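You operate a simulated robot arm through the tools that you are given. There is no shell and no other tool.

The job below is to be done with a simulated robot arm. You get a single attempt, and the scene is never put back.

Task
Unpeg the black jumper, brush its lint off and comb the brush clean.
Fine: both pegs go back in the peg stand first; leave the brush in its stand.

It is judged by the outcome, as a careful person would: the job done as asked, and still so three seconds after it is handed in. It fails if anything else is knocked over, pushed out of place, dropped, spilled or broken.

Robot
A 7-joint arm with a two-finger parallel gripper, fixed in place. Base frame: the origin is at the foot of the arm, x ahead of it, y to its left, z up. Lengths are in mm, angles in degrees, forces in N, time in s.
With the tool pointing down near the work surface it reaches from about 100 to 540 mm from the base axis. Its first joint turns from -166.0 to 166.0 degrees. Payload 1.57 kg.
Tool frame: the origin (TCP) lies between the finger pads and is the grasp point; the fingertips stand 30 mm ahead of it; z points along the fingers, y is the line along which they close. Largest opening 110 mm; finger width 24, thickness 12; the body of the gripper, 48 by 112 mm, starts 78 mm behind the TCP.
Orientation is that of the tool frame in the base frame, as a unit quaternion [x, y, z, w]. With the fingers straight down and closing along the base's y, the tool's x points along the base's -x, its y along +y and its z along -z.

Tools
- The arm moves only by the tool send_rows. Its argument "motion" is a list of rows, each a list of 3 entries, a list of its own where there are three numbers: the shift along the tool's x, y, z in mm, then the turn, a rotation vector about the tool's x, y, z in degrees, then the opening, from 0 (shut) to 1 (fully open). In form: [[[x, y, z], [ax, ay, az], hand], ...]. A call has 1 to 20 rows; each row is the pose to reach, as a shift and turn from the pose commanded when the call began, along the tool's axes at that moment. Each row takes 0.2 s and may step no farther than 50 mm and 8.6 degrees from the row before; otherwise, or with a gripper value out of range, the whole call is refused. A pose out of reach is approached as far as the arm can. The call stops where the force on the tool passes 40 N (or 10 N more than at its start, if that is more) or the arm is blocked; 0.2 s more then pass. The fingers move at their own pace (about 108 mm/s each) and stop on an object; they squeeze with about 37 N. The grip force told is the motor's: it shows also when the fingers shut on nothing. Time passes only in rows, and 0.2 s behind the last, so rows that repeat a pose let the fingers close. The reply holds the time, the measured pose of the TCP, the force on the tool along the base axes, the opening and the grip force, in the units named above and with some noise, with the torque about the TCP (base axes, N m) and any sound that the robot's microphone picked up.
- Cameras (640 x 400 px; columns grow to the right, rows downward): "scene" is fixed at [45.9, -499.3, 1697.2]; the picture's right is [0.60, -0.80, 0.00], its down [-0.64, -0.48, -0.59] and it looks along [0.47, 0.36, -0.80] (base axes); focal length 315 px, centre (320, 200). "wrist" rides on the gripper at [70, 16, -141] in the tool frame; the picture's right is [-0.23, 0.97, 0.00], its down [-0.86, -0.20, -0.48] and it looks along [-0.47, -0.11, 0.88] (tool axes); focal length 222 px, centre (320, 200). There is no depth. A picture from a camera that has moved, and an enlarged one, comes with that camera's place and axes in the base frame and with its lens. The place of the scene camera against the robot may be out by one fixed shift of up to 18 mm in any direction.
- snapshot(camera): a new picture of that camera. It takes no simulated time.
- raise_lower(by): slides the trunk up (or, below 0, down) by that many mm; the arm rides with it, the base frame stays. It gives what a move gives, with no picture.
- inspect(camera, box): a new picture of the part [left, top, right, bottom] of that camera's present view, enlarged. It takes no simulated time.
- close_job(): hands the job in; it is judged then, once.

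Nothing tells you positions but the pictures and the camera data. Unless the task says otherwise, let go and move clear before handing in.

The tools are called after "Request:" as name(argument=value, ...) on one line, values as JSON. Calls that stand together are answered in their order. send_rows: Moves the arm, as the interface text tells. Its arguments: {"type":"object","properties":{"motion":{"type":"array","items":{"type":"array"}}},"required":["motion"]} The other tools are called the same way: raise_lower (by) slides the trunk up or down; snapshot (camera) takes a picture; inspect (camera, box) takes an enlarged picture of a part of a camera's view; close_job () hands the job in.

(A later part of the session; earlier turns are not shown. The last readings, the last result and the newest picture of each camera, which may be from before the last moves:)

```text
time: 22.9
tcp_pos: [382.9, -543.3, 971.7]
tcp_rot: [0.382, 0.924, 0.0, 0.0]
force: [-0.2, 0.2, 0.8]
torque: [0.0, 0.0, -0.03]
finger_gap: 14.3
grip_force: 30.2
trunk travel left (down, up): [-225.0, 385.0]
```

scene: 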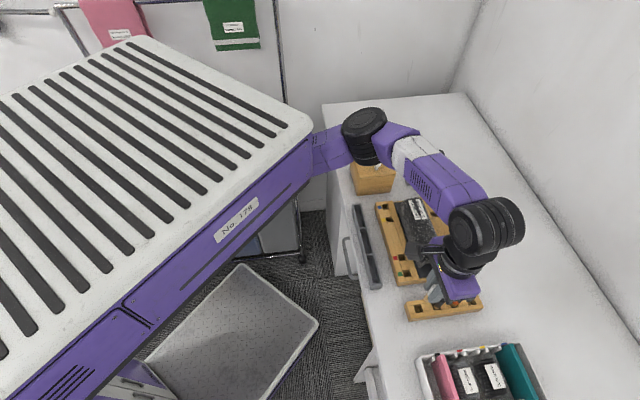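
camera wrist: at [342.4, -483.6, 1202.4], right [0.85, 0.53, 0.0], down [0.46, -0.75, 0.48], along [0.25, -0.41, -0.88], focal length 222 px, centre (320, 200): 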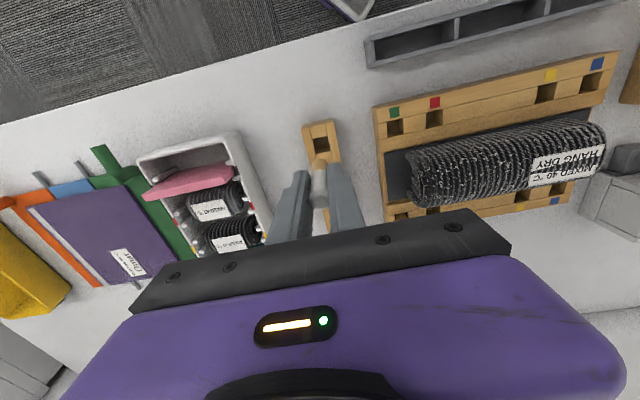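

Request:
send_rows(motion=[[[0, 0, 0], [0, 0, 0], 0.2], [[0, 0, 0], [0, 0, 0], 0.4], [[0, 0, 0], [0, 0, 0], 0.4], [[0, 0, -30], [0, 0, 0], 0.4], [[0, 0, -60], [0, 0, 0], 0.4], [[0, 0, -90], [0, 0, 0], 0.4]])

Request:
snapshot(camera="wrist")

Request:
inspect(camera="wrist", box=[240, 80, 400, 220])

Request:
inspect(camera="scene", box=[380, 180, 520, 330])

```text
time: 24.3
tcp_pos: [381.5, -542.9, 1061.6]
tcp_rot: [0.383, 0.924, 0.0, 0.0]
force: [0.4, -0.4, 1.0]
torque: [0.01, -0.01, 0.02]
finger_gap: 43.8
grip_force: 0.1
trunk travel left (down, up): [-225.0, 385.0]
```

```text
taken
camera wrist: at [345.9, -482.0, 1203.0], right [0.85, 0.53, 0.0], down [0.46, -0.75, 0.48], along [0.25, -0.41, -0.88], focal length 222 px, centre (320, 200)
```

wrist: 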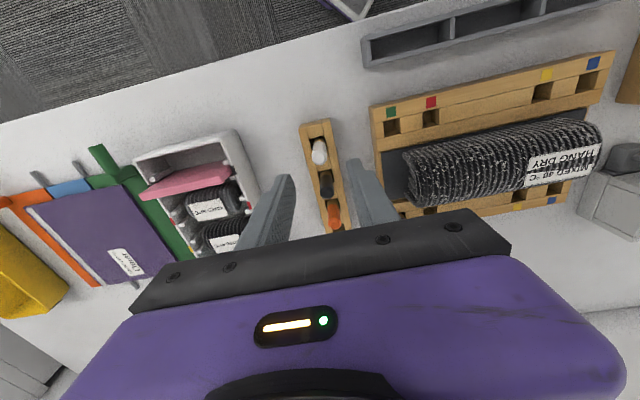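

```text
2.86 times, centred on (320, 150) of wrist
camera zoom: at [345.9, -482.0, 1203.0], right [0.85, 0.53, 0.0], down [0.46, -0.75, 0.48], along [0.25, -0.41, -0.88], focal length 635 px, centre (320, 343)
```

zoom: 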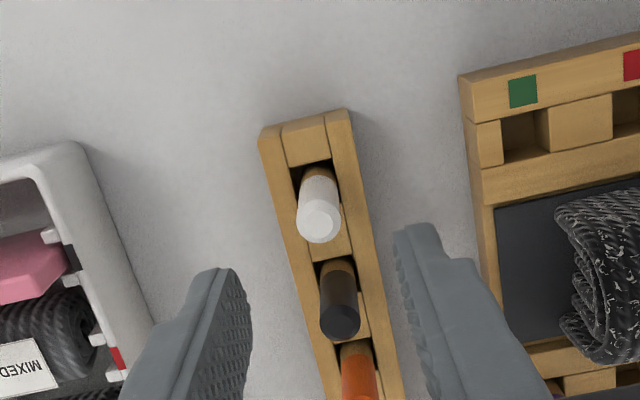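

```text
2.67 times, centred on (450, 255) of scene
camera zoom: at [45.9, -499.3, 1697.2], right [0.6, -0.8, 0.0], down [-0.64, -0.48, -0.59], along [0.47, 0.36, -0.8], focal length 839 px, centre (-27, 53)
```

zoom: 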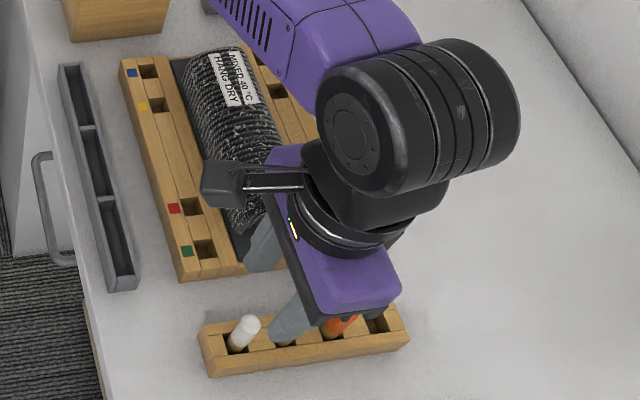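

The white peg is seated in the stand. Next I'll move over the purple peg, at about a=-25, d=786.

Request:
send_rows(motion=[[[-30, 20, 0], [0, 0, 0], 0.45], [[-60, 40, 0], [0, 0, 0], 0.45], [[-90, 60, 0], [0, 0, 0], 0.45], [[-120, 80, 0], [0, 0, 0], 0.45], [[-132.4, 88.6, 0], [0, 0, 0], 0.45], [[-132.4, 88.6, 0], [0, 0, 0], 0.45]])

Request:
snapshot(camera="wrist")

Request:
inspect(camera="wrist", box=[240, 80, 400, 220])

```text
time: 25.7
tcp_pos: [539.0, -573.2, 1061.6]
tcp_rot: [0.383, 0.924, 0.0, 0.0]
force: [0.3, 0.1, -0.3]
torque: [-0.02, -0.03, -0.02]
finger_gap: 49.5
grip_force: 0.1
trunk travel left (down, up): [-225.0, 385.0]
```

```text
taken
camera wrist: at [501.7, -512.2, 1203.1], right [0.85, 0.53, 0.0], down [0.46, -0.75, 0.48], along [0.25, -0.41, -0.88], focal length 222 px, centre (320, 200)
```

wrist: 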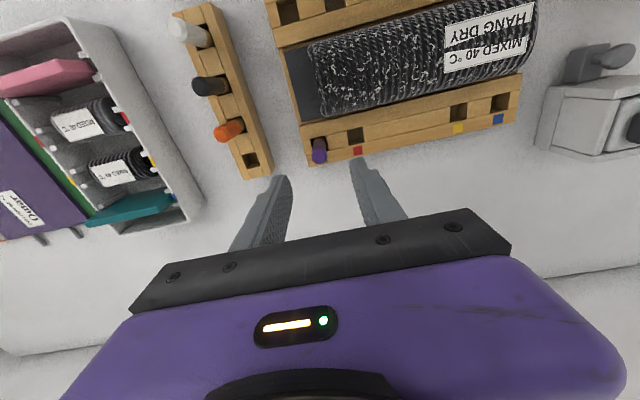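

```text
2.86 times, centred on (320, 150) of wrist
camera zoom: at [501.7, -512.2, 1203.1], right [0.85, 0.53, 0.0], down [0.46, -0.75, 0.48], along [0.25, -0.41, -0.88], focal length 635 px, centre (320, 343)
```

zoom: 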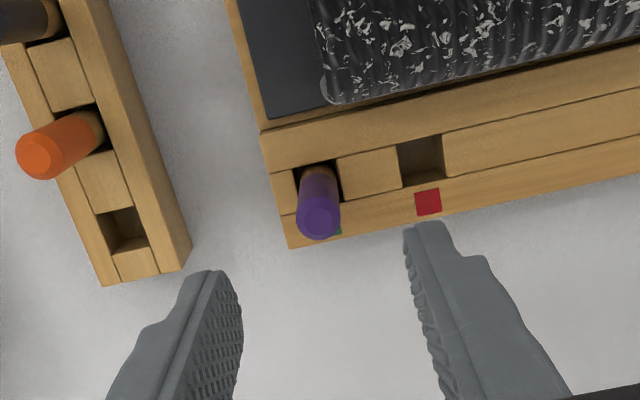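

The purple peg sits at about a=-24, d=785. Descending around it.

Request:
send_rows(motion=[[[0.8, 0, 25], [0, 0, 0], 0.45], [[0.8, 0, 50], [0, 0, 0], 0.45], [[0.8, 0, 75], [0, 0, 0], 0.45], [[0.8, 0, 91.5], [0, 0, 0], 0.45], [[0.8, 0, 91.5], [0, 0, 0], 0.45]])

Request:
inspect(camera="wrist", box=[240, 80, 400, 220])

```text
time: 26.9
tcp_pos: [535.9, -573.7, 970.0]
tcp_rot: [0.383, 0.924, 0.0, 0.0]
force: [0.0, 0.1, -0.7]
torque: [-0.02, 0.0, 0.01]
finger_gap: 49.4
grip_force: 0.0
trunk travel left (down, up): [-225.0, 385.0]
```

```text
2.86 times, centred on (320, 150) of wrist
camera zoom: at [499.5, -513.2, 1110.9], right [0.85, 0.53, 0.0], down [0.46, -0.75, 0.48], along [0.25, -0.41, -0.88], focal length 635 px, centre (320, 343)
```

zoom: 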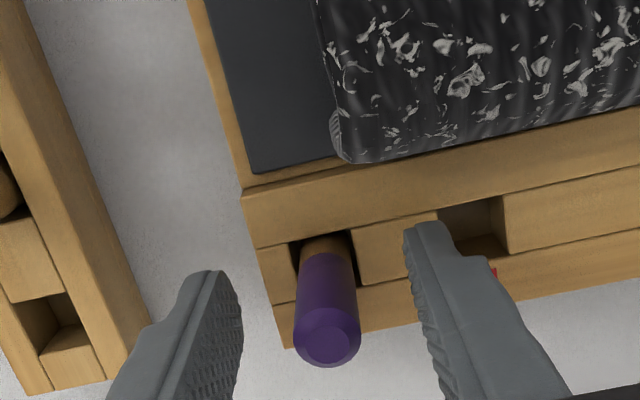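

Request:
send_rows(motion=[[[0, 1.2, 0], [0, 0, 0], 0.45], [[0, 1.2, 0], [0, 0, 0], 0], [[0, 1.2, 0], [0, 0, 0], 0], [[0, 1.2, 0], [0, 0, 0], 0], [[0, 1.2, 0], [0, 0, 0], 0]])

```text
time: 28.1
tcp_pos: [538.0, -573.1, 970.7]
tcp_rot: [0.383, 0.924, 0.0, 0.0]
force: [-0.6, -0.2, -0.8]
torque: [-0.03, -0.02, -0.01]
finger_gap: 12.6
grip_force: 29.9
trunk travel left (down, up): [-225.0, 385.0]
```

The purple peg is gripped. Lifting it straight up.

Request:
send_rows(motion=[[[0, 0, -5], [0, 0, 0], 0], [[0, 0, -12], [0, 0, 0], 0], [[0, 0, -20], [0, 0, 0], 0], [[0, 0, -30], [0, 0, 0], 0], [[0, 0, -45], [0, 0, 0], 0], [[0, 0, -60], [0, 0, 0], 0], [[0, 0, -80], [0, 0, 0], 0], [[0, 0, -90], [0, 0, 0], 0]])

Request:
inspect(camera="wrist", box=[240, 80, 400, 220])

Request:
inspect(camera="wrist", box=[180, 80, 300, 200])

Request:
snapshot(camera="scene")

```text
time: 29.9
tcp_pos: [540.4, -571.9, 1060.2]
tcp_rot: [0.383, 0.924, 0.0, 0.0]
force: [-0.4, -0.7, 0.0]
torque: [0.03, -0.02, -0.01]
finger_gap: 14.1
grip_force: 30.4
trunk travel left (down, up): [-225.0, 385.0]
```

```text
2.86 times, centred on (320, 150) of wrist
camera zoom: at [502.2, -511.2, 1201.9], right [0.85, 0.53, 0.0], down [0.46, -0.75, 0.48], along [0.25, -0.41, -0.88], focal length 635 px, centre (320, 343)
```

zoom: 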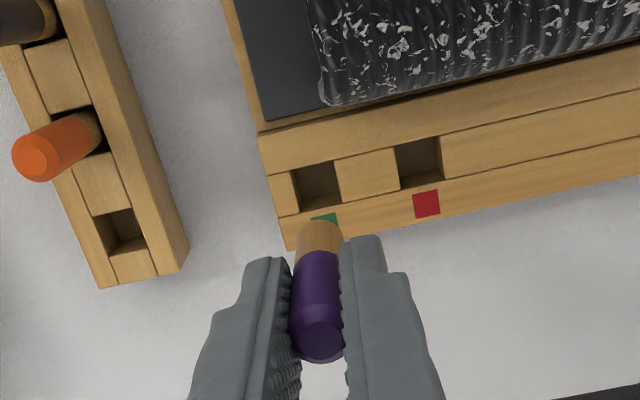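

```text
3.33 times, centred on (240, 140) of wrist
camera zoom: at [502.2, -511.2, 1201.9], right [0.85, 0.53, 0.0], down [0.46, -0.75, 0.48], along [0.25, -0.41, -0.88], focal length 740 px, centre (587, 400)
```

zoom: 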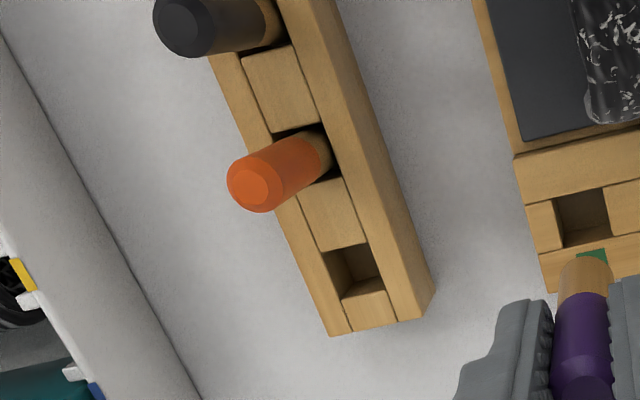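

```text
taken
```

scene: 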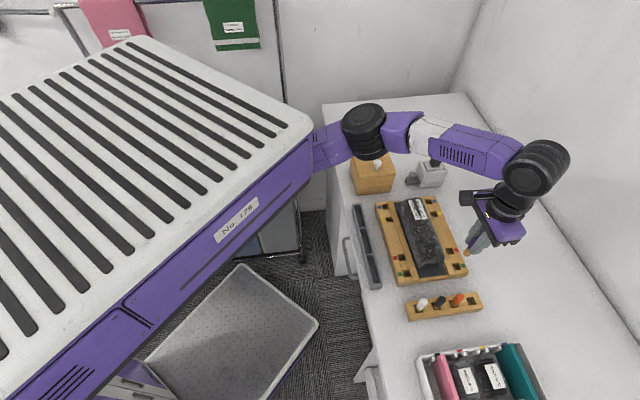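

The purple peg is out cleanly. Carrying it to the stand's back hole, at a≈-114, d≈785.

Request:
send_rows(motion=[[[0.5, -30, 0], [0, 0, 0], 0], [[0.5, -60, 0], [0, 0, 0], 0], [[0.5, -90, 0], [0, 0, 0], 0], [[0.5, -90, 25], [0, 0, 0], 0], [[0.5, -90, 50], [0, 0, 0], 0], [[0.5, -90, 50], [0, 0, 0], 0]])

Request:
inspect(camera="wrist", box=[260, 100, 380, 220])

Request:
inspect(camera="scene", box=[390, 260, 520, 330])

```text
time: 31.3
tcp_pos: [474.8, -636.2, 1009.4]
tcp_rot: [0.383, 0.924, 0.0, 0.0]
force: [0.0, -0.4, 0.3]
torque: [-0.02, -0.01, -0.02]
finger_gap: 14.0
grip_force: 30.4
trunk travel left (down, up): [-225.0, 385.0]
```

```text
3.33 times, centred on (320, 160) of wrist
camera zoom: at [436.3, -575.5, 1151.2], right [0.85, 0.53, 0.0], down [0.46, -0.75, 0.48], along [0.25, -0.41, -0.88], focal length 740 px, centre (320, 333)
```

zoom: 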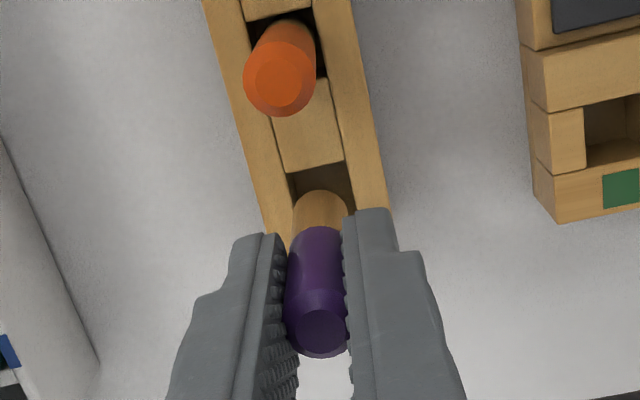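

```text
4.92 times, centred on (455, 295) of scene
camera zoom: at [45.9, -499.3, 1697.2], right [0.6, -0.8, 0.0], down [-0.64, -0.48, -0.59], along [0.47, 0.36, -0.8], focal length 1550 px, centre (-345, -268)
```

zoom: 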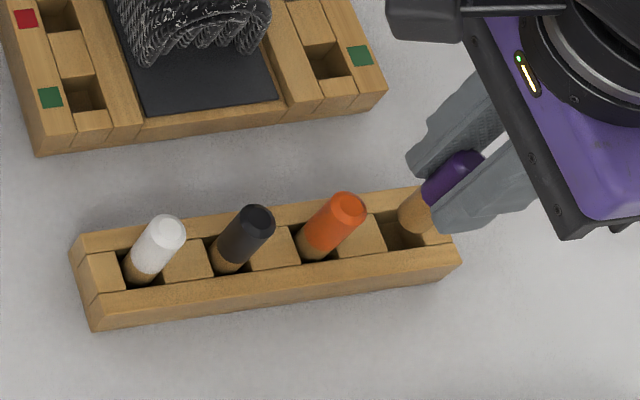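

The alignment matches the first insertion. Lowering the purple peg in.

Request:
send_rows(motion=[[[-0.5, 0, 6], [0, 0, 0], 0], [[-0.5, 0, 12], [0, 0, 0], 0], [[-0.5, 0, 18], [0, 0, 0], 0], [[-0.5, 0, 24], [0, 0, 0], 0], [[-0.5, 0, 30], [0, 0, 0], 0], [[-0.5, 0, 36], [0, 0, 0], 0], [[-0.5, 0, 39], [0, 0, 0], 0]])

Request:
inspect(camera="wrist", box=[260, 100, 380, 220])

Request:
inspect(camera="scene", box=[390, 260, 520, 330])

```text
time: 32.9
tcp_pos: [474.4, -636.6, 971.7]
tcp_rot: [0.383, 0.924, -0.001, 0.001]
force: [-1.1, -0.1, 5.2]
torque: [0.04, 0.05, -0.02]
finger_gap: 14.2
grip_force: 30.8
trunk travel left (down, up): [-225.0, 385.0]
```

```text
3.33 times, centred on (320, 160) of wrist
camera zoom: at [437.7, -575.1, 1112.8], right [0.85, 0.53, 0.0], down [0.46, -0.75, 0.48], along [0.25, -0.41, -0.88], focal length 740 px, centre (320, 333)
```

zoom: 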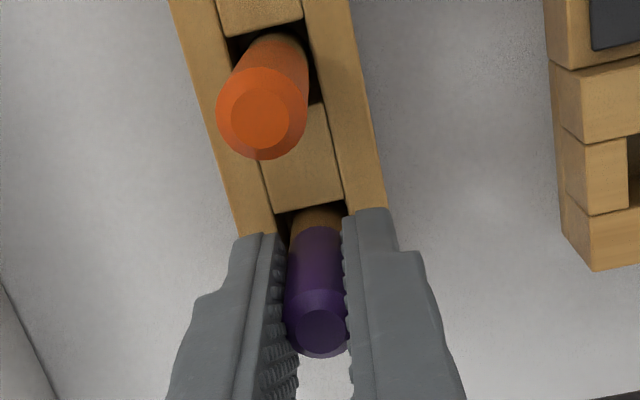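

```text
4.92 times, centred on (455, 295) of scene
camera zoom: at [45.9, -499.3, 1697.2], right [0.6, -0.8, 0.0], down [-0.64, -0.48, -0.59], along [0.47, 0.36, -0.8], focal length 1550 px, centre (-345, -268)
```

zoom: 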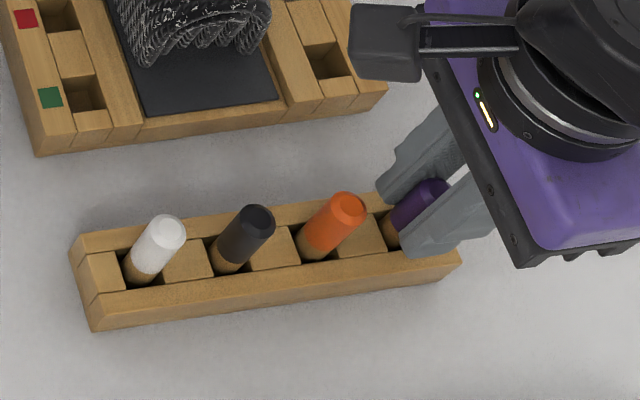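

The peg has bottomed out with a light touch (5 N). Releasing it and rising.

Request:
send_rows(motion=[[[0, 0, -1], [0, 0, 0], 0.2], [[0, 0, -1], [0, 0, 0], 0.4], [[0, 0, -1], [0, 0, 0], 0.4], [[0, 0, -30], [0, 0, 0], 0.4], [[0, 0, -60], [0, 0, 0], 0.4], [[0, 0, -100], [0, 0, 0], 0.4], [[0, 0, -140], [0, 0, 0], 0.4]])

Request:
snapshot(camera="wrist")

Request:
inspect(camera="scene", box=[380, 180, 520, 330])

```text
time: 34.7
tcp_pos: [537.6, -615.8, 1096.0]
tcp_rot: [0.337, 0.941, 0.008, -0.008]
force: [-0.5, 0.7, 1.5]
torque: [-0.01, -0.04, -0.01]
finger_gap: 44.0
grip_force: 0.0
trunk travel left (down, up): [-225.0, 385.0]
stopped in row 7: the arm was blocked; the commanded pose is now the measured one
```

```text
taken
camera wrist: at [496.2, -562.4, 1238.9], right [0.79, 0.61, 0.01], down [0.54, -0.71, 0.46], along [0.28, -0.36, -0.89], focal length 222 px, centre (320, 200)
```

wrist: 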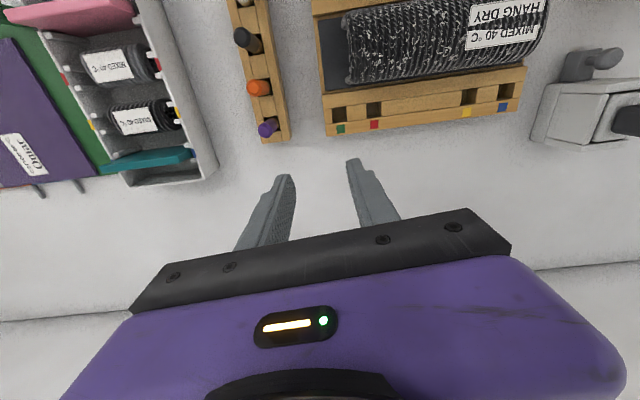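

```text
2.67 times, centred on (450, 255) of scene
camera zoom: at [45.9, -499.3, 1697.2], right [0.6, -0.8, 0.0], down [-0.64, -0.48, -0.59], along [0.47, 0.36, -0.8], focal length 839 px, centre (-27, 53)
```

zoom: 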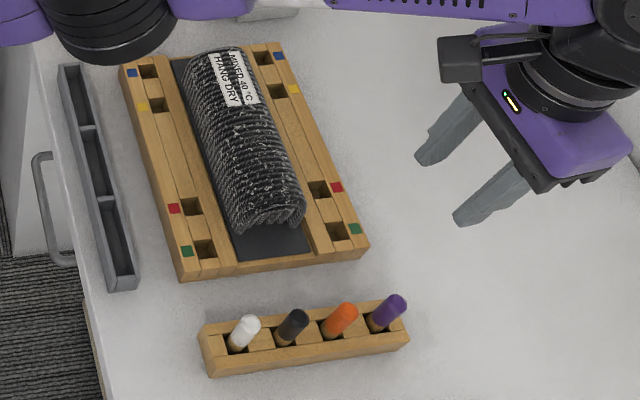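

Both pegs are in the stand. The last rise hit an arm limit and the tool swung sideways, so I'll check the whole scene for any contact.

Request:
snapshot(camera="scene")

Request:
inspect(camera="scene", box=[300, 80, 560, 220])

```text
taken
```

scene: 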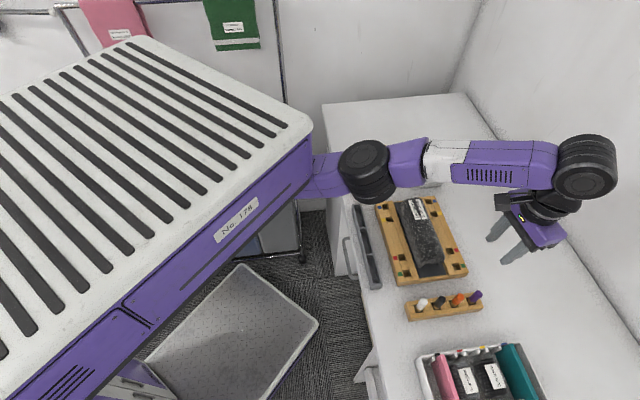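

```text
2.46 times, centred on (430, 150) of scene
camera zoom: at [45.9, -499.3, 1697.2], right [0.6, -0.8, 0.0], down [-0.64, -0.48, -0.59], along [0.47, 0.36, -0.8], focal length 775 px, centre (49, 323)
```

zoom: 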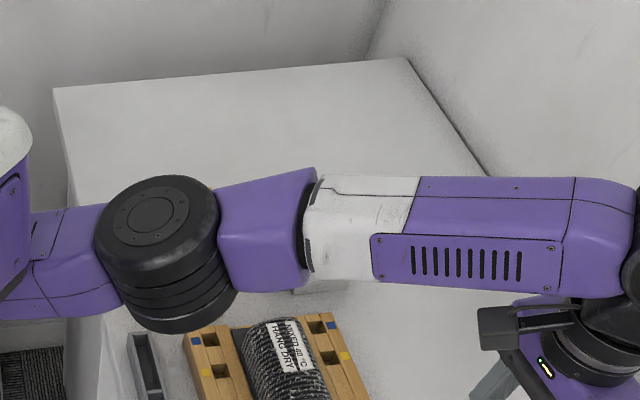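

The arm was just near its limit there, and nothing was touched. I'll pull back toward the robot, straighten the tool, then go to the brush station.

Request:
send_rows(motion=[[[25, 2.5, 0], [0.2, -0.5, 2.3], 0.4], [[55, 5.4, 0], [0.4, -0.9, 4.2], 0.4], [[90, 8.8, 0], [0.5, -1.2, 5.6], 0.4], [[125, 12.2, 0], [0.5, -1.2, 5.6], 0.4], [[155, 15.2, 0], [0.5, -1.2, 5.6], 0.4], [[155, 15.2, 0], [0.5, -1.2, 5.6], 0.4]])

Request:
snapshot(camera="scene")

```text
time: 36.1
tcp_pos: [428.2, -506.2, 1100.0]
tcp_rot: [0.382, 0.924, 0.0, 0.0]
force: [0.0, 0.1, -0.6]
torque: [-0.01, 0.04, 0.04]
finger_gap: 43.9
grip_force: 0.0
trunk travel left (down, up): [-225.0, 385.0]
```

```text
taken
```

scene: 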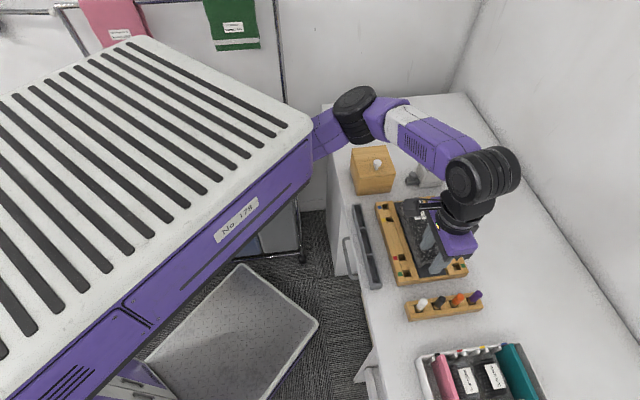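

The tool is straight again. I'll stop over the jumper to measure its shape before fetching the brush.

Request:
send_rows(motion=[[[-10, 40, 0], [0, 0, 0], 0.4], [[-20, 80, 0], [0, 0, 0], 0.4], [[-35, 120, 0], [0, 0, 0], 0.4], [[-40, 140, 0], [0, 0, 0], 0.4], [[-40, 140, 0], [0, 0, 0], 0.4]])

Request:
snapshot(camera="wrist")

Request:
inspect(camera="wrist", box=[180, 60, 420, 210])

Request:
inspect(camera="scene", box=[370, 180, 490, 290])

```text
time: 37.3
tcp_pos: [554.6, -438.3, 1100.6]
tcp_rot: [0.383, 0.924, -0.001, 0.001]
force: [0.3, 1.3, 0.5]
torque: [0.0, 0.01, -0.01]
finger_gap: 44.0
grip_force: 0.2
trunk travel left (down, up): [-225.0, 385.0]
```

```text
taken
camera wrist: at [517.4, -374.7, 1241.6], right [0.85, 0.53, 0.0], down [0.46, -0.75, 0.48], along [0.25, -0.41, -0.88], focal length 222 px, centre (320, 200)
```

wrist: 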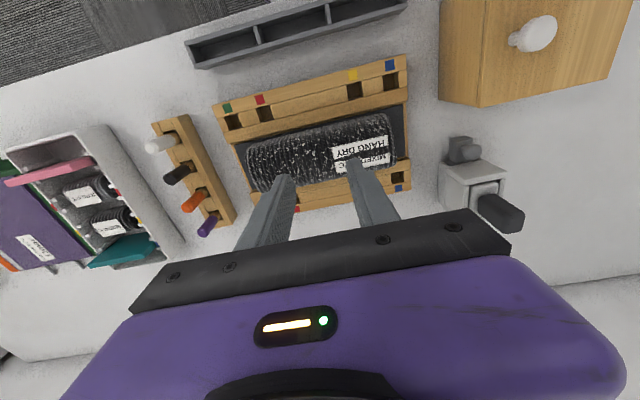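

```text
2.67 times, centred on (300, 135) of wrist
camera zoom: at [517.4, -374.7, 1241.6], right [0.85, 0.53, 0.0], down [0.46, -0.75, 0.48], along [0.25, -0.41, -0.88], focal length 592 px, centre (373, 373)
```

zoom: 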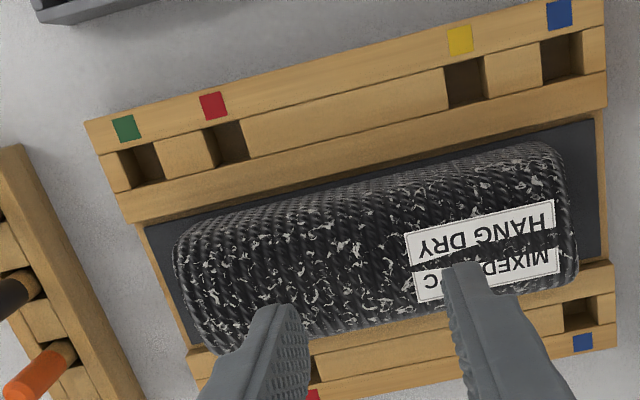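

```text
3.64 times, centred on (430, 235) of scene
camera zoom: at [45.9, -499.3, 1697.2], right [0.6, -0.8, 0.0], down [-0.64, -0.48, -0.59], along [0.47, 0.36, -0.8], focal length 1144 px, centre (-80, 73)
```

zoom: 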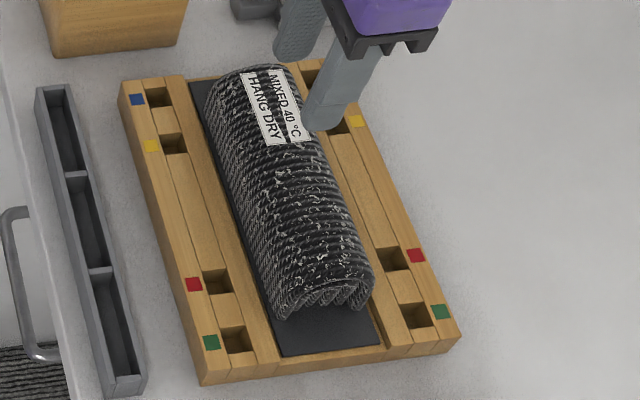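

The jumper lies along the bench, covering about a=-15..170 and d=690..755. Moving on to the brush station.

Request:
send_rows(motion=[[[-10, 40, 0], [0, 0, 0], 0.5], [[-20, 80, 0], [0, 0, 0], 0.5], [[-35, 120, 0], [0, 0, 0], 0.5], [[-50, 160, 0], [0, 0, 0], 0.5], [[-60, 190, 0], [0, 0, 0], 0.5], [[-60, 190, 0], [0, 0, 0], 0.5]])

Request:
snapshot(camera="wrist")

Request:
inspect(camera="wrist", box=[260, 90, 400, 230])

Request:
inspect(camera="scene", box=[390, 130, 470, 200])

```text
time: 38.7
tcp_pos: [731.4, -343.9, 1100.0]
tcp_rot: [0.383, 0.924, 0.0, 0.001]
force: [-0.7, -0.3, -0.3]
torque: [0.03, -0.01, 0.02]
finger_gap: 54.9
grip_force: 0.1
trunk travel left (down, up): [-225.0, 385.0]
```

```text
taken
camera wrist: at [695.9, -282.0, 1241.1], right [0.85, 0.53, 0.0], down [0.46, -0.75, 0.48], along [0.25, -0.41, -0.88], focal length 222 px, centre (320, 200)
```

wrist: 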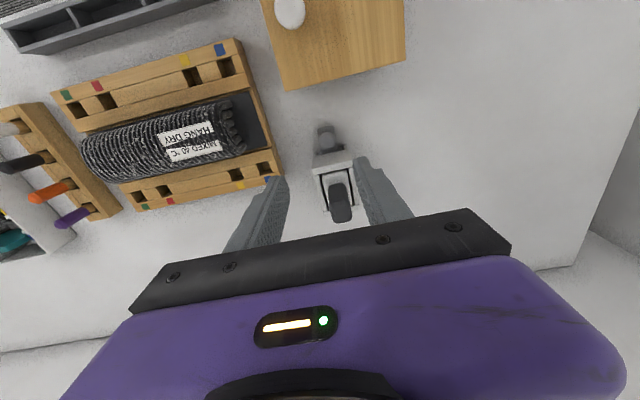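

```text
2.86 times, centred on (330, 160) of wrist
camera zoom: at [695.9, -282.0, 1241.1], right [0.85, 0.53, 0.0], down [0.46, -0.75, 0.48], along [0.25, -0.41, -0.88], focal length 635 px, centre (291, 314)
```

zoom: 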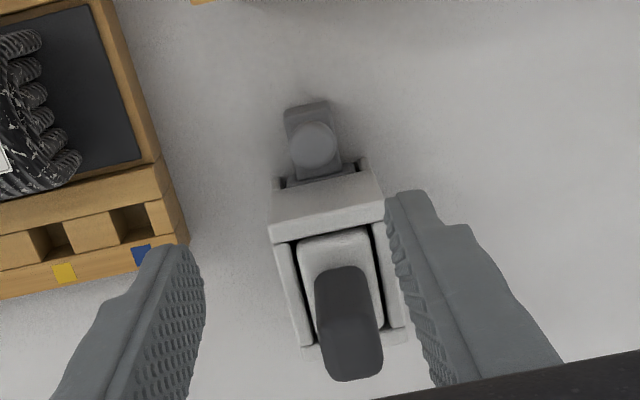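

```text
5.71 times, centred on (430, 165) of scene
camera zoom: at [45.9, -499.3, 1697.2], right [0.6, -0.8, 0.0], down [-0.64, -0.48, -0.59], along [0.47, 0.36, -0.8], focal length 1799 px, centre (-309, 400)
```

zoom: 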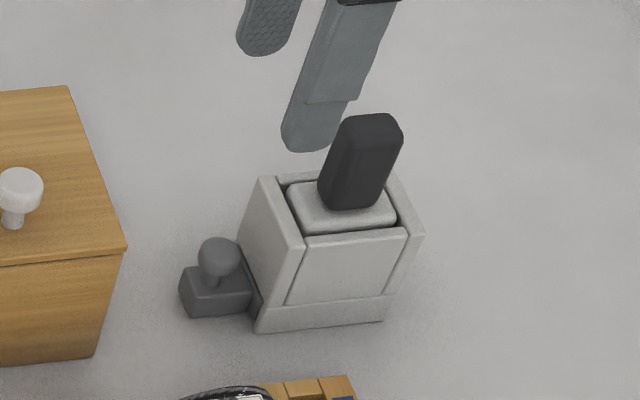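

The brush handle top is at about a=285.5, d=831, z=1016, and the stand rim is at about z≈972. I'll move directly above it at a safe height and check.

Request:
send_rows(motion=[[[-20, 4, 0], [0, 0, 0], 0.5], [[-40, 8, 0], [0, 0, 0], 0.5], [[-60, 12, 0], [0, 0, 0], 0.5], [[-70, 12, 0], [0, 0, 0], 0.5], [[-70, 12, 0], [0, 0, 0], 0.5]])

Request:
snapshot(camera="wrist")

Request:
inspect(camera="wrist", box=[260, 90, 400, 210])

Request:
snapshot(camera="scene")

```text
time: 39.9
tcp_pos: [789.0, -385.1, 1099.4]
tcp_rot: [0.383, 0.924, 0.0, 0.0]
force: [0.4, 0.3, 0.5]
torque: [-0.02, 0.01, 0.03]
finger_gap: 54.8
grip_force: 0.2
trunk travel left (down, up): [-225.0, 385.0]
```

```text
taken
camera wrist: at [752.0, -324.4, 1241.1], right [0.85, 0.53, 0.0], down [0.46, -0.75, 0.48], along [0.25, -0.41, -0.88], focal length 222 px, centre (320, 200)
```

wrist: 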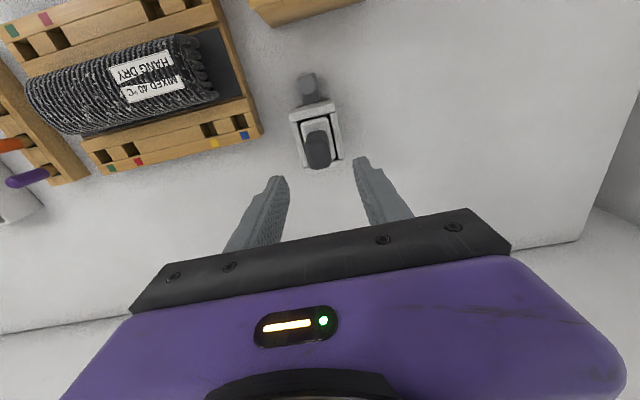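

```text
3.33 times, centred on (330, 150) of wrist
camera zoom: at [752.0, -324.4, 1241.1], right [0.85, 0.53, 0.0], down [0.46, -0.75, 0.48], along [0.25, -0.41, -0.88], focal length 740 px, centre (287, 367)
```

zoom: 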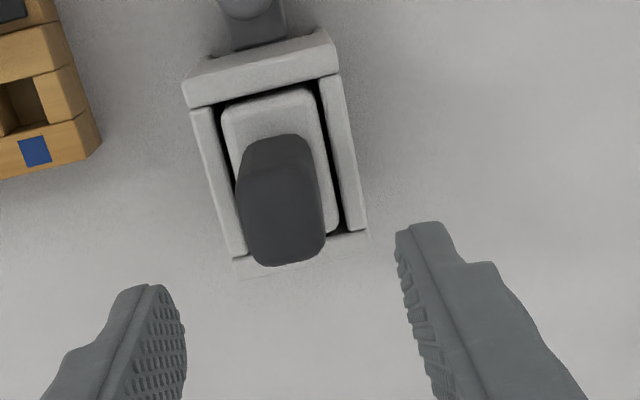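

```text
taken
```

scene: 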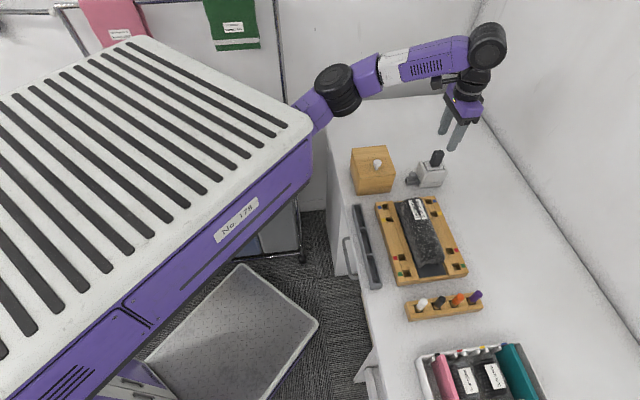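

The tool is directly above the handle. Descending so the fingertips stop just above the stand rim.

Request:
send_rows(motion=[[[0, 0, 20], [0, 0, 0], 0.5], [[0, 0, 40], [0, 0, 0], 0.5], [[0, 0, 60], [0, 0, 0], 0.5], [[0, 0, 75], [0, 0, 0], 0.5], [[0, 0, 86], [0, 0, 0], 0.5], [[0, 0, 86], [0, 0, 0], 0.5]])

Request:
inspect(camera="wrist", box=[260, 90, 400, 230])

Request:
inspect(camera="scene", box=[390, 120, 490, 200])

```text
time: 41.3
tcp_pos: [789.2, -384.1, 1013.9]
tcp_rot: [0.383, 0.924, 0.001, 0.0]
force: [0.0, 0.2, 0.3]
torque: [0.01, 0.0, 0.02]
finger_gap: 54.9
grip_force: 0.0
trunk travel left (down, up): [-225.0, 385.0]
```

```text
2.86 times, centred on (330, 160) of wrist
camera zoom: at [752.1, -323.5, 1155.1], right [0.85, 0.53, 0.0], down [0.46, -0.75, 0.48], along [0.25, -0.41, -0.88], focal length 635 px, centre (291, 314)
```

zoom: 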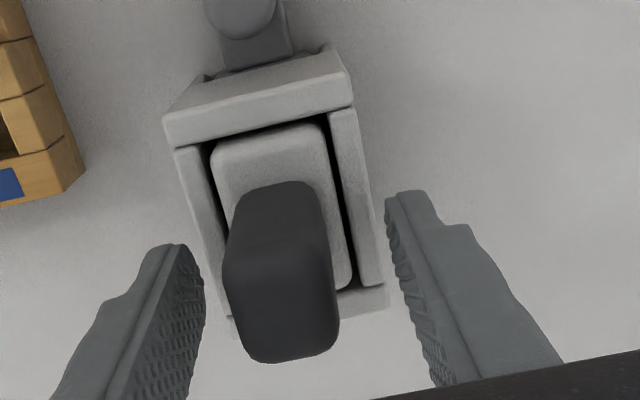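

```text
5.00 times, centred on (440, 160) of scene
camera zoom: at [45.9, -499.3, 1697.2], right [0.6, -0.8, 0.0], down [-0.64, -0.48, -0.59], along [0.47, 0.36, -0.8], focal length 1574 px, centre (-280, 400)
```

zoom: 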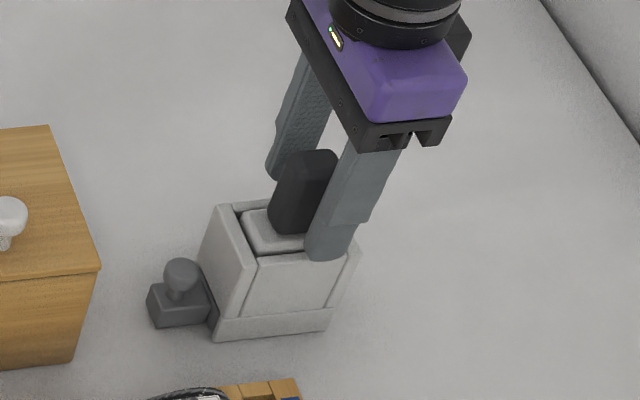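

The handle is between the fingers but about 2 mm off-centre. I'll correct that and close.

Request:
send_rows(motion=[[[0, -2, 0], [0, 0, 0], 0.5], [[0, -2, 0], [0, 0, 0], 0.4], [[0, -2, 0], [0, 0, 0], 0.2], [[0, -2, 0], [0, 0, 0], 0.1], [[0, -2, 0], [0, 0, 0], 0.1], [[0, -2, 0], [0, 0, 0], 0.1]])

Request:
inspect(camera="wrist", box=[260, 90, 400, 230])

Request:
inspect(camera="scene", box=[390, 120, 490, 200])

```text
time: 42.7
tcp_pos: [787.9, -386.0, 1014.0]
tcp_rot: [0.383, 0.924, 0.0, 0.0]
force: [-0.4, 1.3, 1.3]
torque: [0.06, 0.01, 0.0]
finger_gap: 23.3
grip_force: 36.3
trunk travel left (down, up): [-225.0, 385.0]
```

```text
2.86 times, centred on (330, 160) of wrist
camera zoom: at [750.0, -324.9, 1155.2], right [0.85, 0.53, 0.0], down [0.46, -0.75, 0.48], along [0.25, -0.41, -0.88], focal length 635 px, centre (291, 314)
```

zoom: 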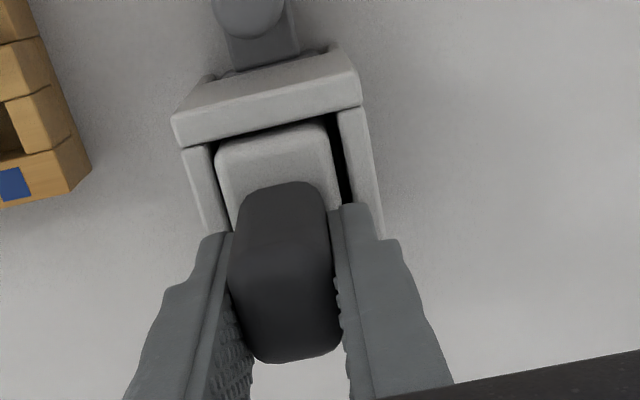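

```text
5.00 times, centred on (440, 160) of scene
camera zoom: at [45.9, -499.3, 1697.2], right [0.6, -0.8, 0.0], down [-0.64, -0.48, -0.59], along [0.47, 0.36, -0.8], focal length 1574 px, centre (-280, 400)
```

zoom: 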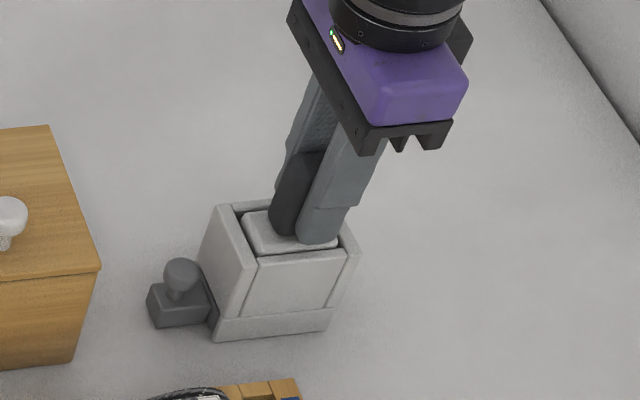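

The brush is gripped firmly (23 mm). I'll centre it in the well and lift it straight out.

Request:
send_rows(motion=[[[0, 1.2, 0], [0, 0, 0], 0.1], [[0, 1.2, -5], [0, 0, 0], 0.1], [[0, 1.2, -12], [0, 0, 0], 0.1], [[0, 1.2, -20], [0, 0, 0], 0.1], [[0, 1.2, -30], [0, 0, 0], 0.1], [[0, 1.2, -42], [0, 0, 0], 0.1], [[0, 1.2, -55], [0, 0, 0], 0.1], [[0, 1.2, -70], [0, 0, 0], 0.1], [[0, 1.2, -84], [0, 0, 0], 0.1]])

Request:
snapshot(camera="wrist")

Request:
inspect(camera="wrist", box=[250, 60, 390, 230])

Request:
inspect(camera="scene", box=[390, 100, 490, 200])

```text
time: 44.7
tcp_pos: [788.3, -386.2, 1099.0]
tcp_rot: [0.382, 0.924, 0.0, 0.001]
force: [0.0, 0.1, -1.7]
torque: [0.02, -0.01, 0.02]
finger_gap: 23.5
grip_force: 35.5
trunk travel left (down, up): [-225.0, 385.0]
```

```text
taken
camera wrist: at [751.9, -324.4, 1240.4], right [0.85, 0.53, 0.0], down [0.46, -0.75, 0.48], along [0.25, -0.41, -0.88], focal length 222 px, centre (320, 200)
```

wrist: 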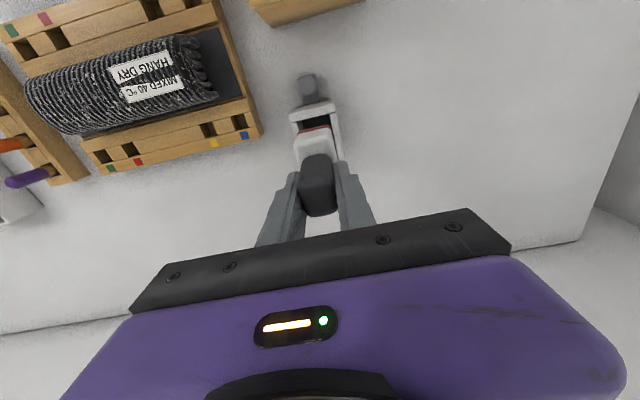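

```text
2.35 times, centred on (320, 145) of wrist
camera zoom: at [751.9, -324.4, 1240.4], right [0.85, 0.53, 0.0], down [0.46, -0.75, 0.48], along [0.25, -0.41, -0.88], focal length 523 px, centre (320, 329)
```

zoom: 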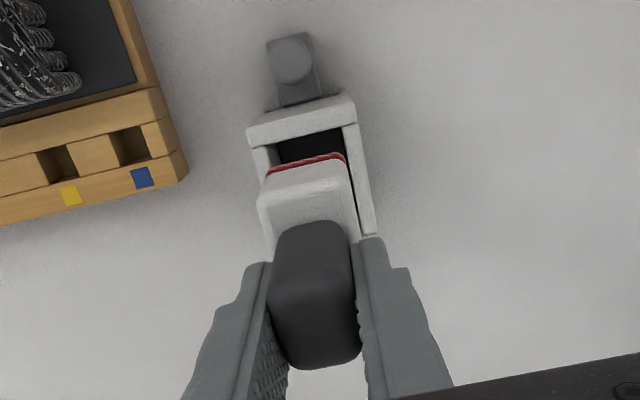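

```text
4.00 times, centred on (440, 150) of scene
camera zoom: at [45.9, -499.3, 1697.2], right [0.6, -0.8, 0.0], down [-0.64, -0.48, -0.59], along [0.47, 0.36, -0.8], focal length 1259 px, centre (-160, 400)
```

zoom: 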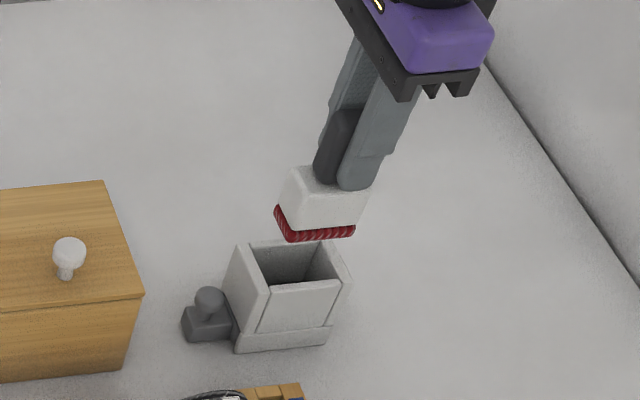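

The brush is out. It has a white head with a red bristle sole, and the stand well is open below it. I'll take a closer look at the brush and inside the well.

Request:
inspect(camera="scene", box=[420, 125, 490, 190])

Request:
inspect(camera="wrist", box=[280, 60, 350, 150])

```text
6.15 times, centred on (455, 158) of scene
camera zoom: at [45.9, -499.3, 1697.2], right [0.6, -0.8, 0.0], down [-0.64, -0.48, -0.59], along [0.47, 0.36, -0.8], focal length 1937 px, centre (-511, 462)
```

zoom: 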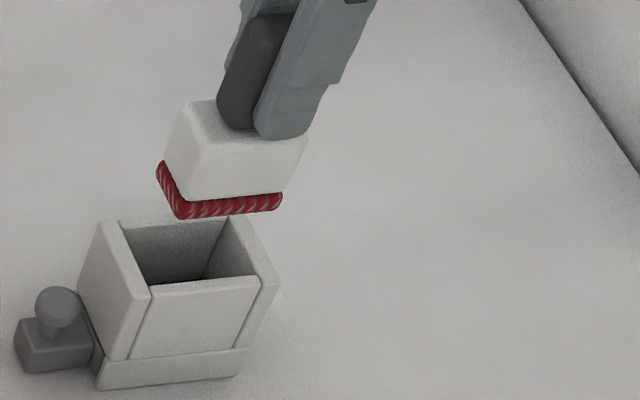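

```text
4.44 times, centred on (315, 105) of wrist
camera zoom: at [751.9, -324.4, 1240.4], right [0.85, 0.53, 0.0], down [0.46, -0.75, 0.48], along [0.25, -0.41, -0.88], focal length 987 px, centre (342, 622)
```

zoom: 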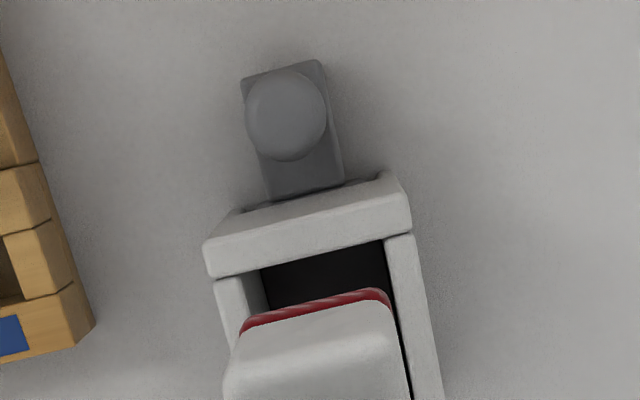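

The brush head is about 34 mm wide (along the bench), 53 mm deep and 50 mm tall. I'll zoom on the jumper from here to triangulate its top height.

Request:
inspect(camera="wrist", box=[20, 20, 260, 170])

Request:
inspect(camera="wrist", box=[90, 20, 250, 120])

```text
2.67 times, centred on (140, 95) of wrist
camera zoom: at [751.9, -324.4, 1240.4], right [0.85, 0.53, 0.0], down [0.46, -0.75, 0.48], along [0.25, -0.41, -0.88], focal length 592 px, centre (800, 480)
```

zoom: 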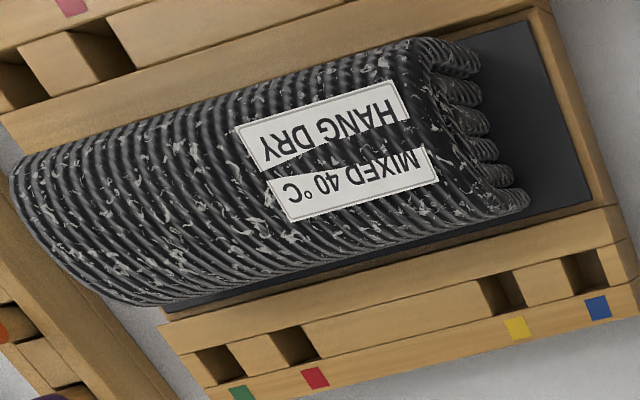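

```text
4.00 times, centred on (170, 70) of wrist
camera zoom: at [751.9, -324.4, 1240.4], right [0.85, 0.53, 0.0], down [0.46, -0.75, 0.48], along [0.25, -0.41, -0.88], focal length 888 px, centre (920, 720)
```

zoom: 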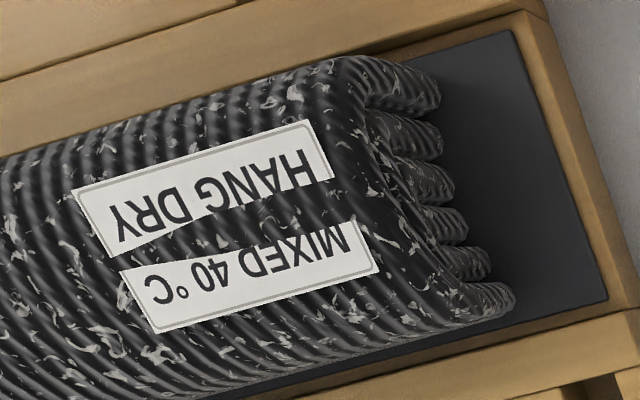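

The jumper top is flat at z≈982, spanning d≈704–736 and a up to about 170. The brush sole sits about 92 mm below the TCP. I'll carry the brush over to the label end and come down towards contact.

Request:
send_rows(motion=[[[25, -22, 0], [0, 0, 0], 0.1], [[55, -50, 0], [0, 0, 0], 0.1], [[85, -80, 0], [0, 0, 0], 0.1], [[110, -110, 0], [0, 0, 0], 0.1], [[110, -130, 0], [0, 0, 0], 0.1], [[110, -130, 0], [0, 0, 0], 0.1]])

Request:
snapshot(camera="wrist")

Request:
inspect(camera="wrist", box=[220, 60, 400, 200])

Request:
inspect(camera="scene", box=[350, 130, 490, 240])

```text
time: 46.1
tcp_pos: [617.0, -397.3, 1096.8]
tcp_rot: [0.384, 0.923, -0.001, 0.001]
force: [0.2, 0.0, -1.4]
torque: [0.01, 0.02, -0.01]
finger_gap: 23.4
grip_force: 35.6
trunk travel left (down, up): [-225.0, 385.0]
```

```text
taken
camera wrist: at [581.2, -337.3, 1238.0], right [0.85, 0.53, 0.0], down [0.46, -0.75, 0.48], along [0.25, -0.41, -0.88], focal length 222 px, centre (320, 200)
```

wrist: 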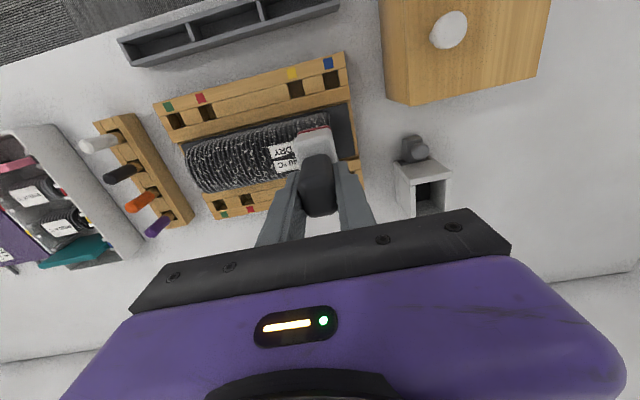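

```text
2.86 times, centred on (310, 130) of wrist
camera zoom: at [581.2, -337.3, 1238.0], right [0.85, 0.53, 0.0], down [0.46, -0.75, 0.48], along [0.25, -0.41, -0.88], focal length 635 px, centre (349, 400)
```

zoom: 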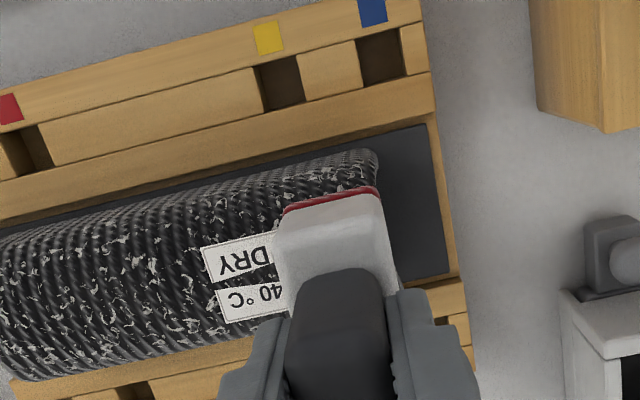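

```text
3.64 times, centred on (420, 185) of scene
camera zoom: at [45.9, -499.3, 1697.2], right [0.6, -0.8, 0.0], down [-0.64, -0.48, -0.59], along [0.47, 0.36, -0.8], focal length 1144 px, centre (-44, 254)
```

zoom: 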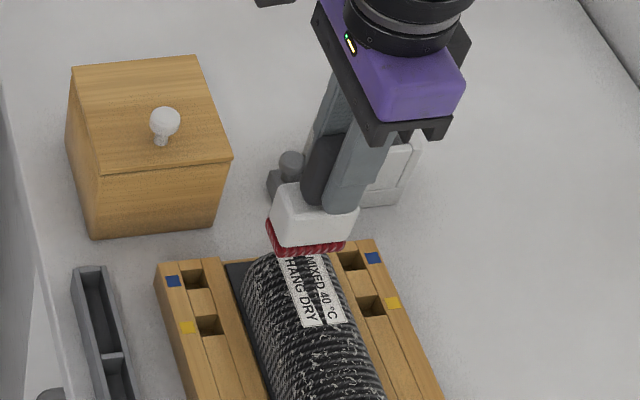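

The brush hovers over the label end, centred at d≈717. Lowering gradually to feel for contact.

Request:
send_rows(motion=[[[-3, 0, 8], [0, 0, 0], 0.1], [[-3, 0, 14], [0, 0, 0], 0.1], [[-3, 0, 17], [0, 0, 0], 0.1]])

Request:
inspect(camera="wrist", box=[220, 60, 400, 200])

Request:
inspect(camera="scene", box=[390, 160, 470, 230])

```text
time: 46.9
tcp_pos: [620.3, -401.6, 1079.8]
tcp_rot: [0.383, 0.924, 0.0, 0.001]
force: [0.0, 0.3, -1.3]
torque: [0.02, 0.01, 0.0]
finger_gap: 23.5
grip_force: 35.9
trunk travel left (down, up): [-225.0, 385.0]
```

```text
2.86 times, centred on (310, 130) of wrist
camera zoom: at [584.0, -340.6, 1221.0], right [0.85, 0.53, 0.0], down [0.46, -0.75, 0.48], along [0.25, -0.41, -0.88], focal length 635 px, centre (349, 400)
```

zoom: 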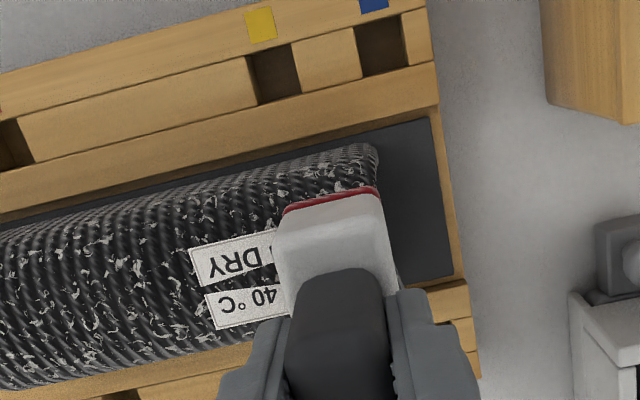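

```text
5.71 times, centred on (430, 195) of scene
camera zoom: at [45.9, -499.3, 1697.2], right [0.6, -0.8, 0.0], down [-0.64, -0.48, -0.59], along [0.47, 0.36, -0.8], focal length 1799 px, centre (-309, 229)
```

zoom: 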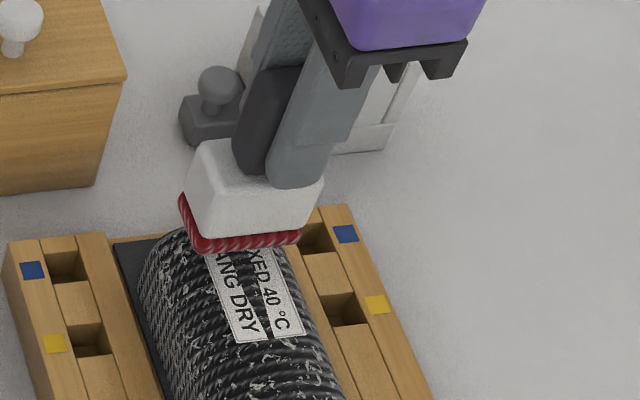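

No contact yet. Lowering in small steps.

Request:
send_rows(motion=[[[0, 0, 1.5], [0, 0, 0], 0.1], [[0, 0, 3], [0, 0, 0], 0.1], [[0, 0, 4], [0, 0, 0], 0.1]])

```text
time: 47.7
tcp_pos: [621.9, -401.6, 1076.8]
tcp_rot: [0.383, 0.924, -0.001, 0.002]
force: [-0.7, 0.3, -1.1]
torque: [0.03, -0.05, -0.02]
finger_gap: 23.1
grip_force: 35.7
trunk travel left (down, up): [-225.0, 385.0]
```

Request:
send_rows(motion=[[[0, 0, 1.5], [0, 0, 0], 0.1], [[0, 0, 3], [0, 0, 0], 0.1]])

```text
time: 48.3
tcp_pos: [620.7, -402.4, 1074.3]
tcp_rot: [0.383, 0.924, -0.001, 0.001]
force: [0.5, -0.2, -0.9]
torque: [-0.02, -0.01, -0.02]
finger_gap: 23.6
grip_force: 35.4
trunk travel left (down, up): [-225.0, 385.0]
```

Request:
send_rows(motion=[[[0, 0, 1.5], [0, 0, 0], 0.1], [[0, 0, 3], [0, 0, 0], 0.1]])

Request:
inspect(camera="scene", box=[390, 160, 470, 230])

```text
time: 48.9
tcp_pos: [621.7, -402.0, 1070.9]
tcp_rot: [0.382, 0.924, 0.0, 0.001]
force: [0.3, -0.6, -0.3]
torque: [-0.02, 0.0, -0.02]
finger_gap: 23.7
grip_force: 35.2
trunk travel left (down, up): [-225.0, 385.0]
```

```text
5.71 times, centred on (430, 195) of scene
camera zoom: at [45.9, -499.3, 1697.2], right [0.6, -0.8, 0.0], down [-0.64, -0.48, -0.59], along [0.47, 0.36, -0.8], focal length 1799 px, centre (-309, 229)
```

zoom: 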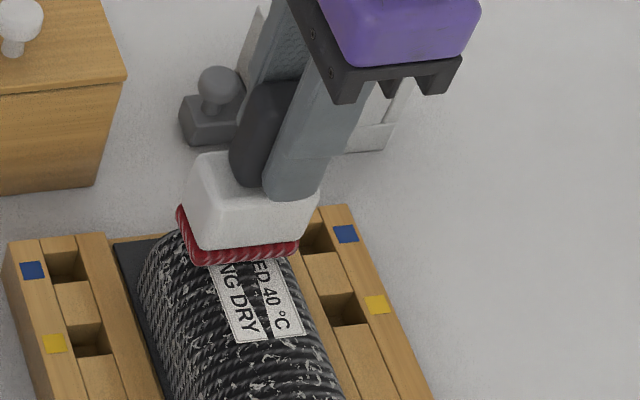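

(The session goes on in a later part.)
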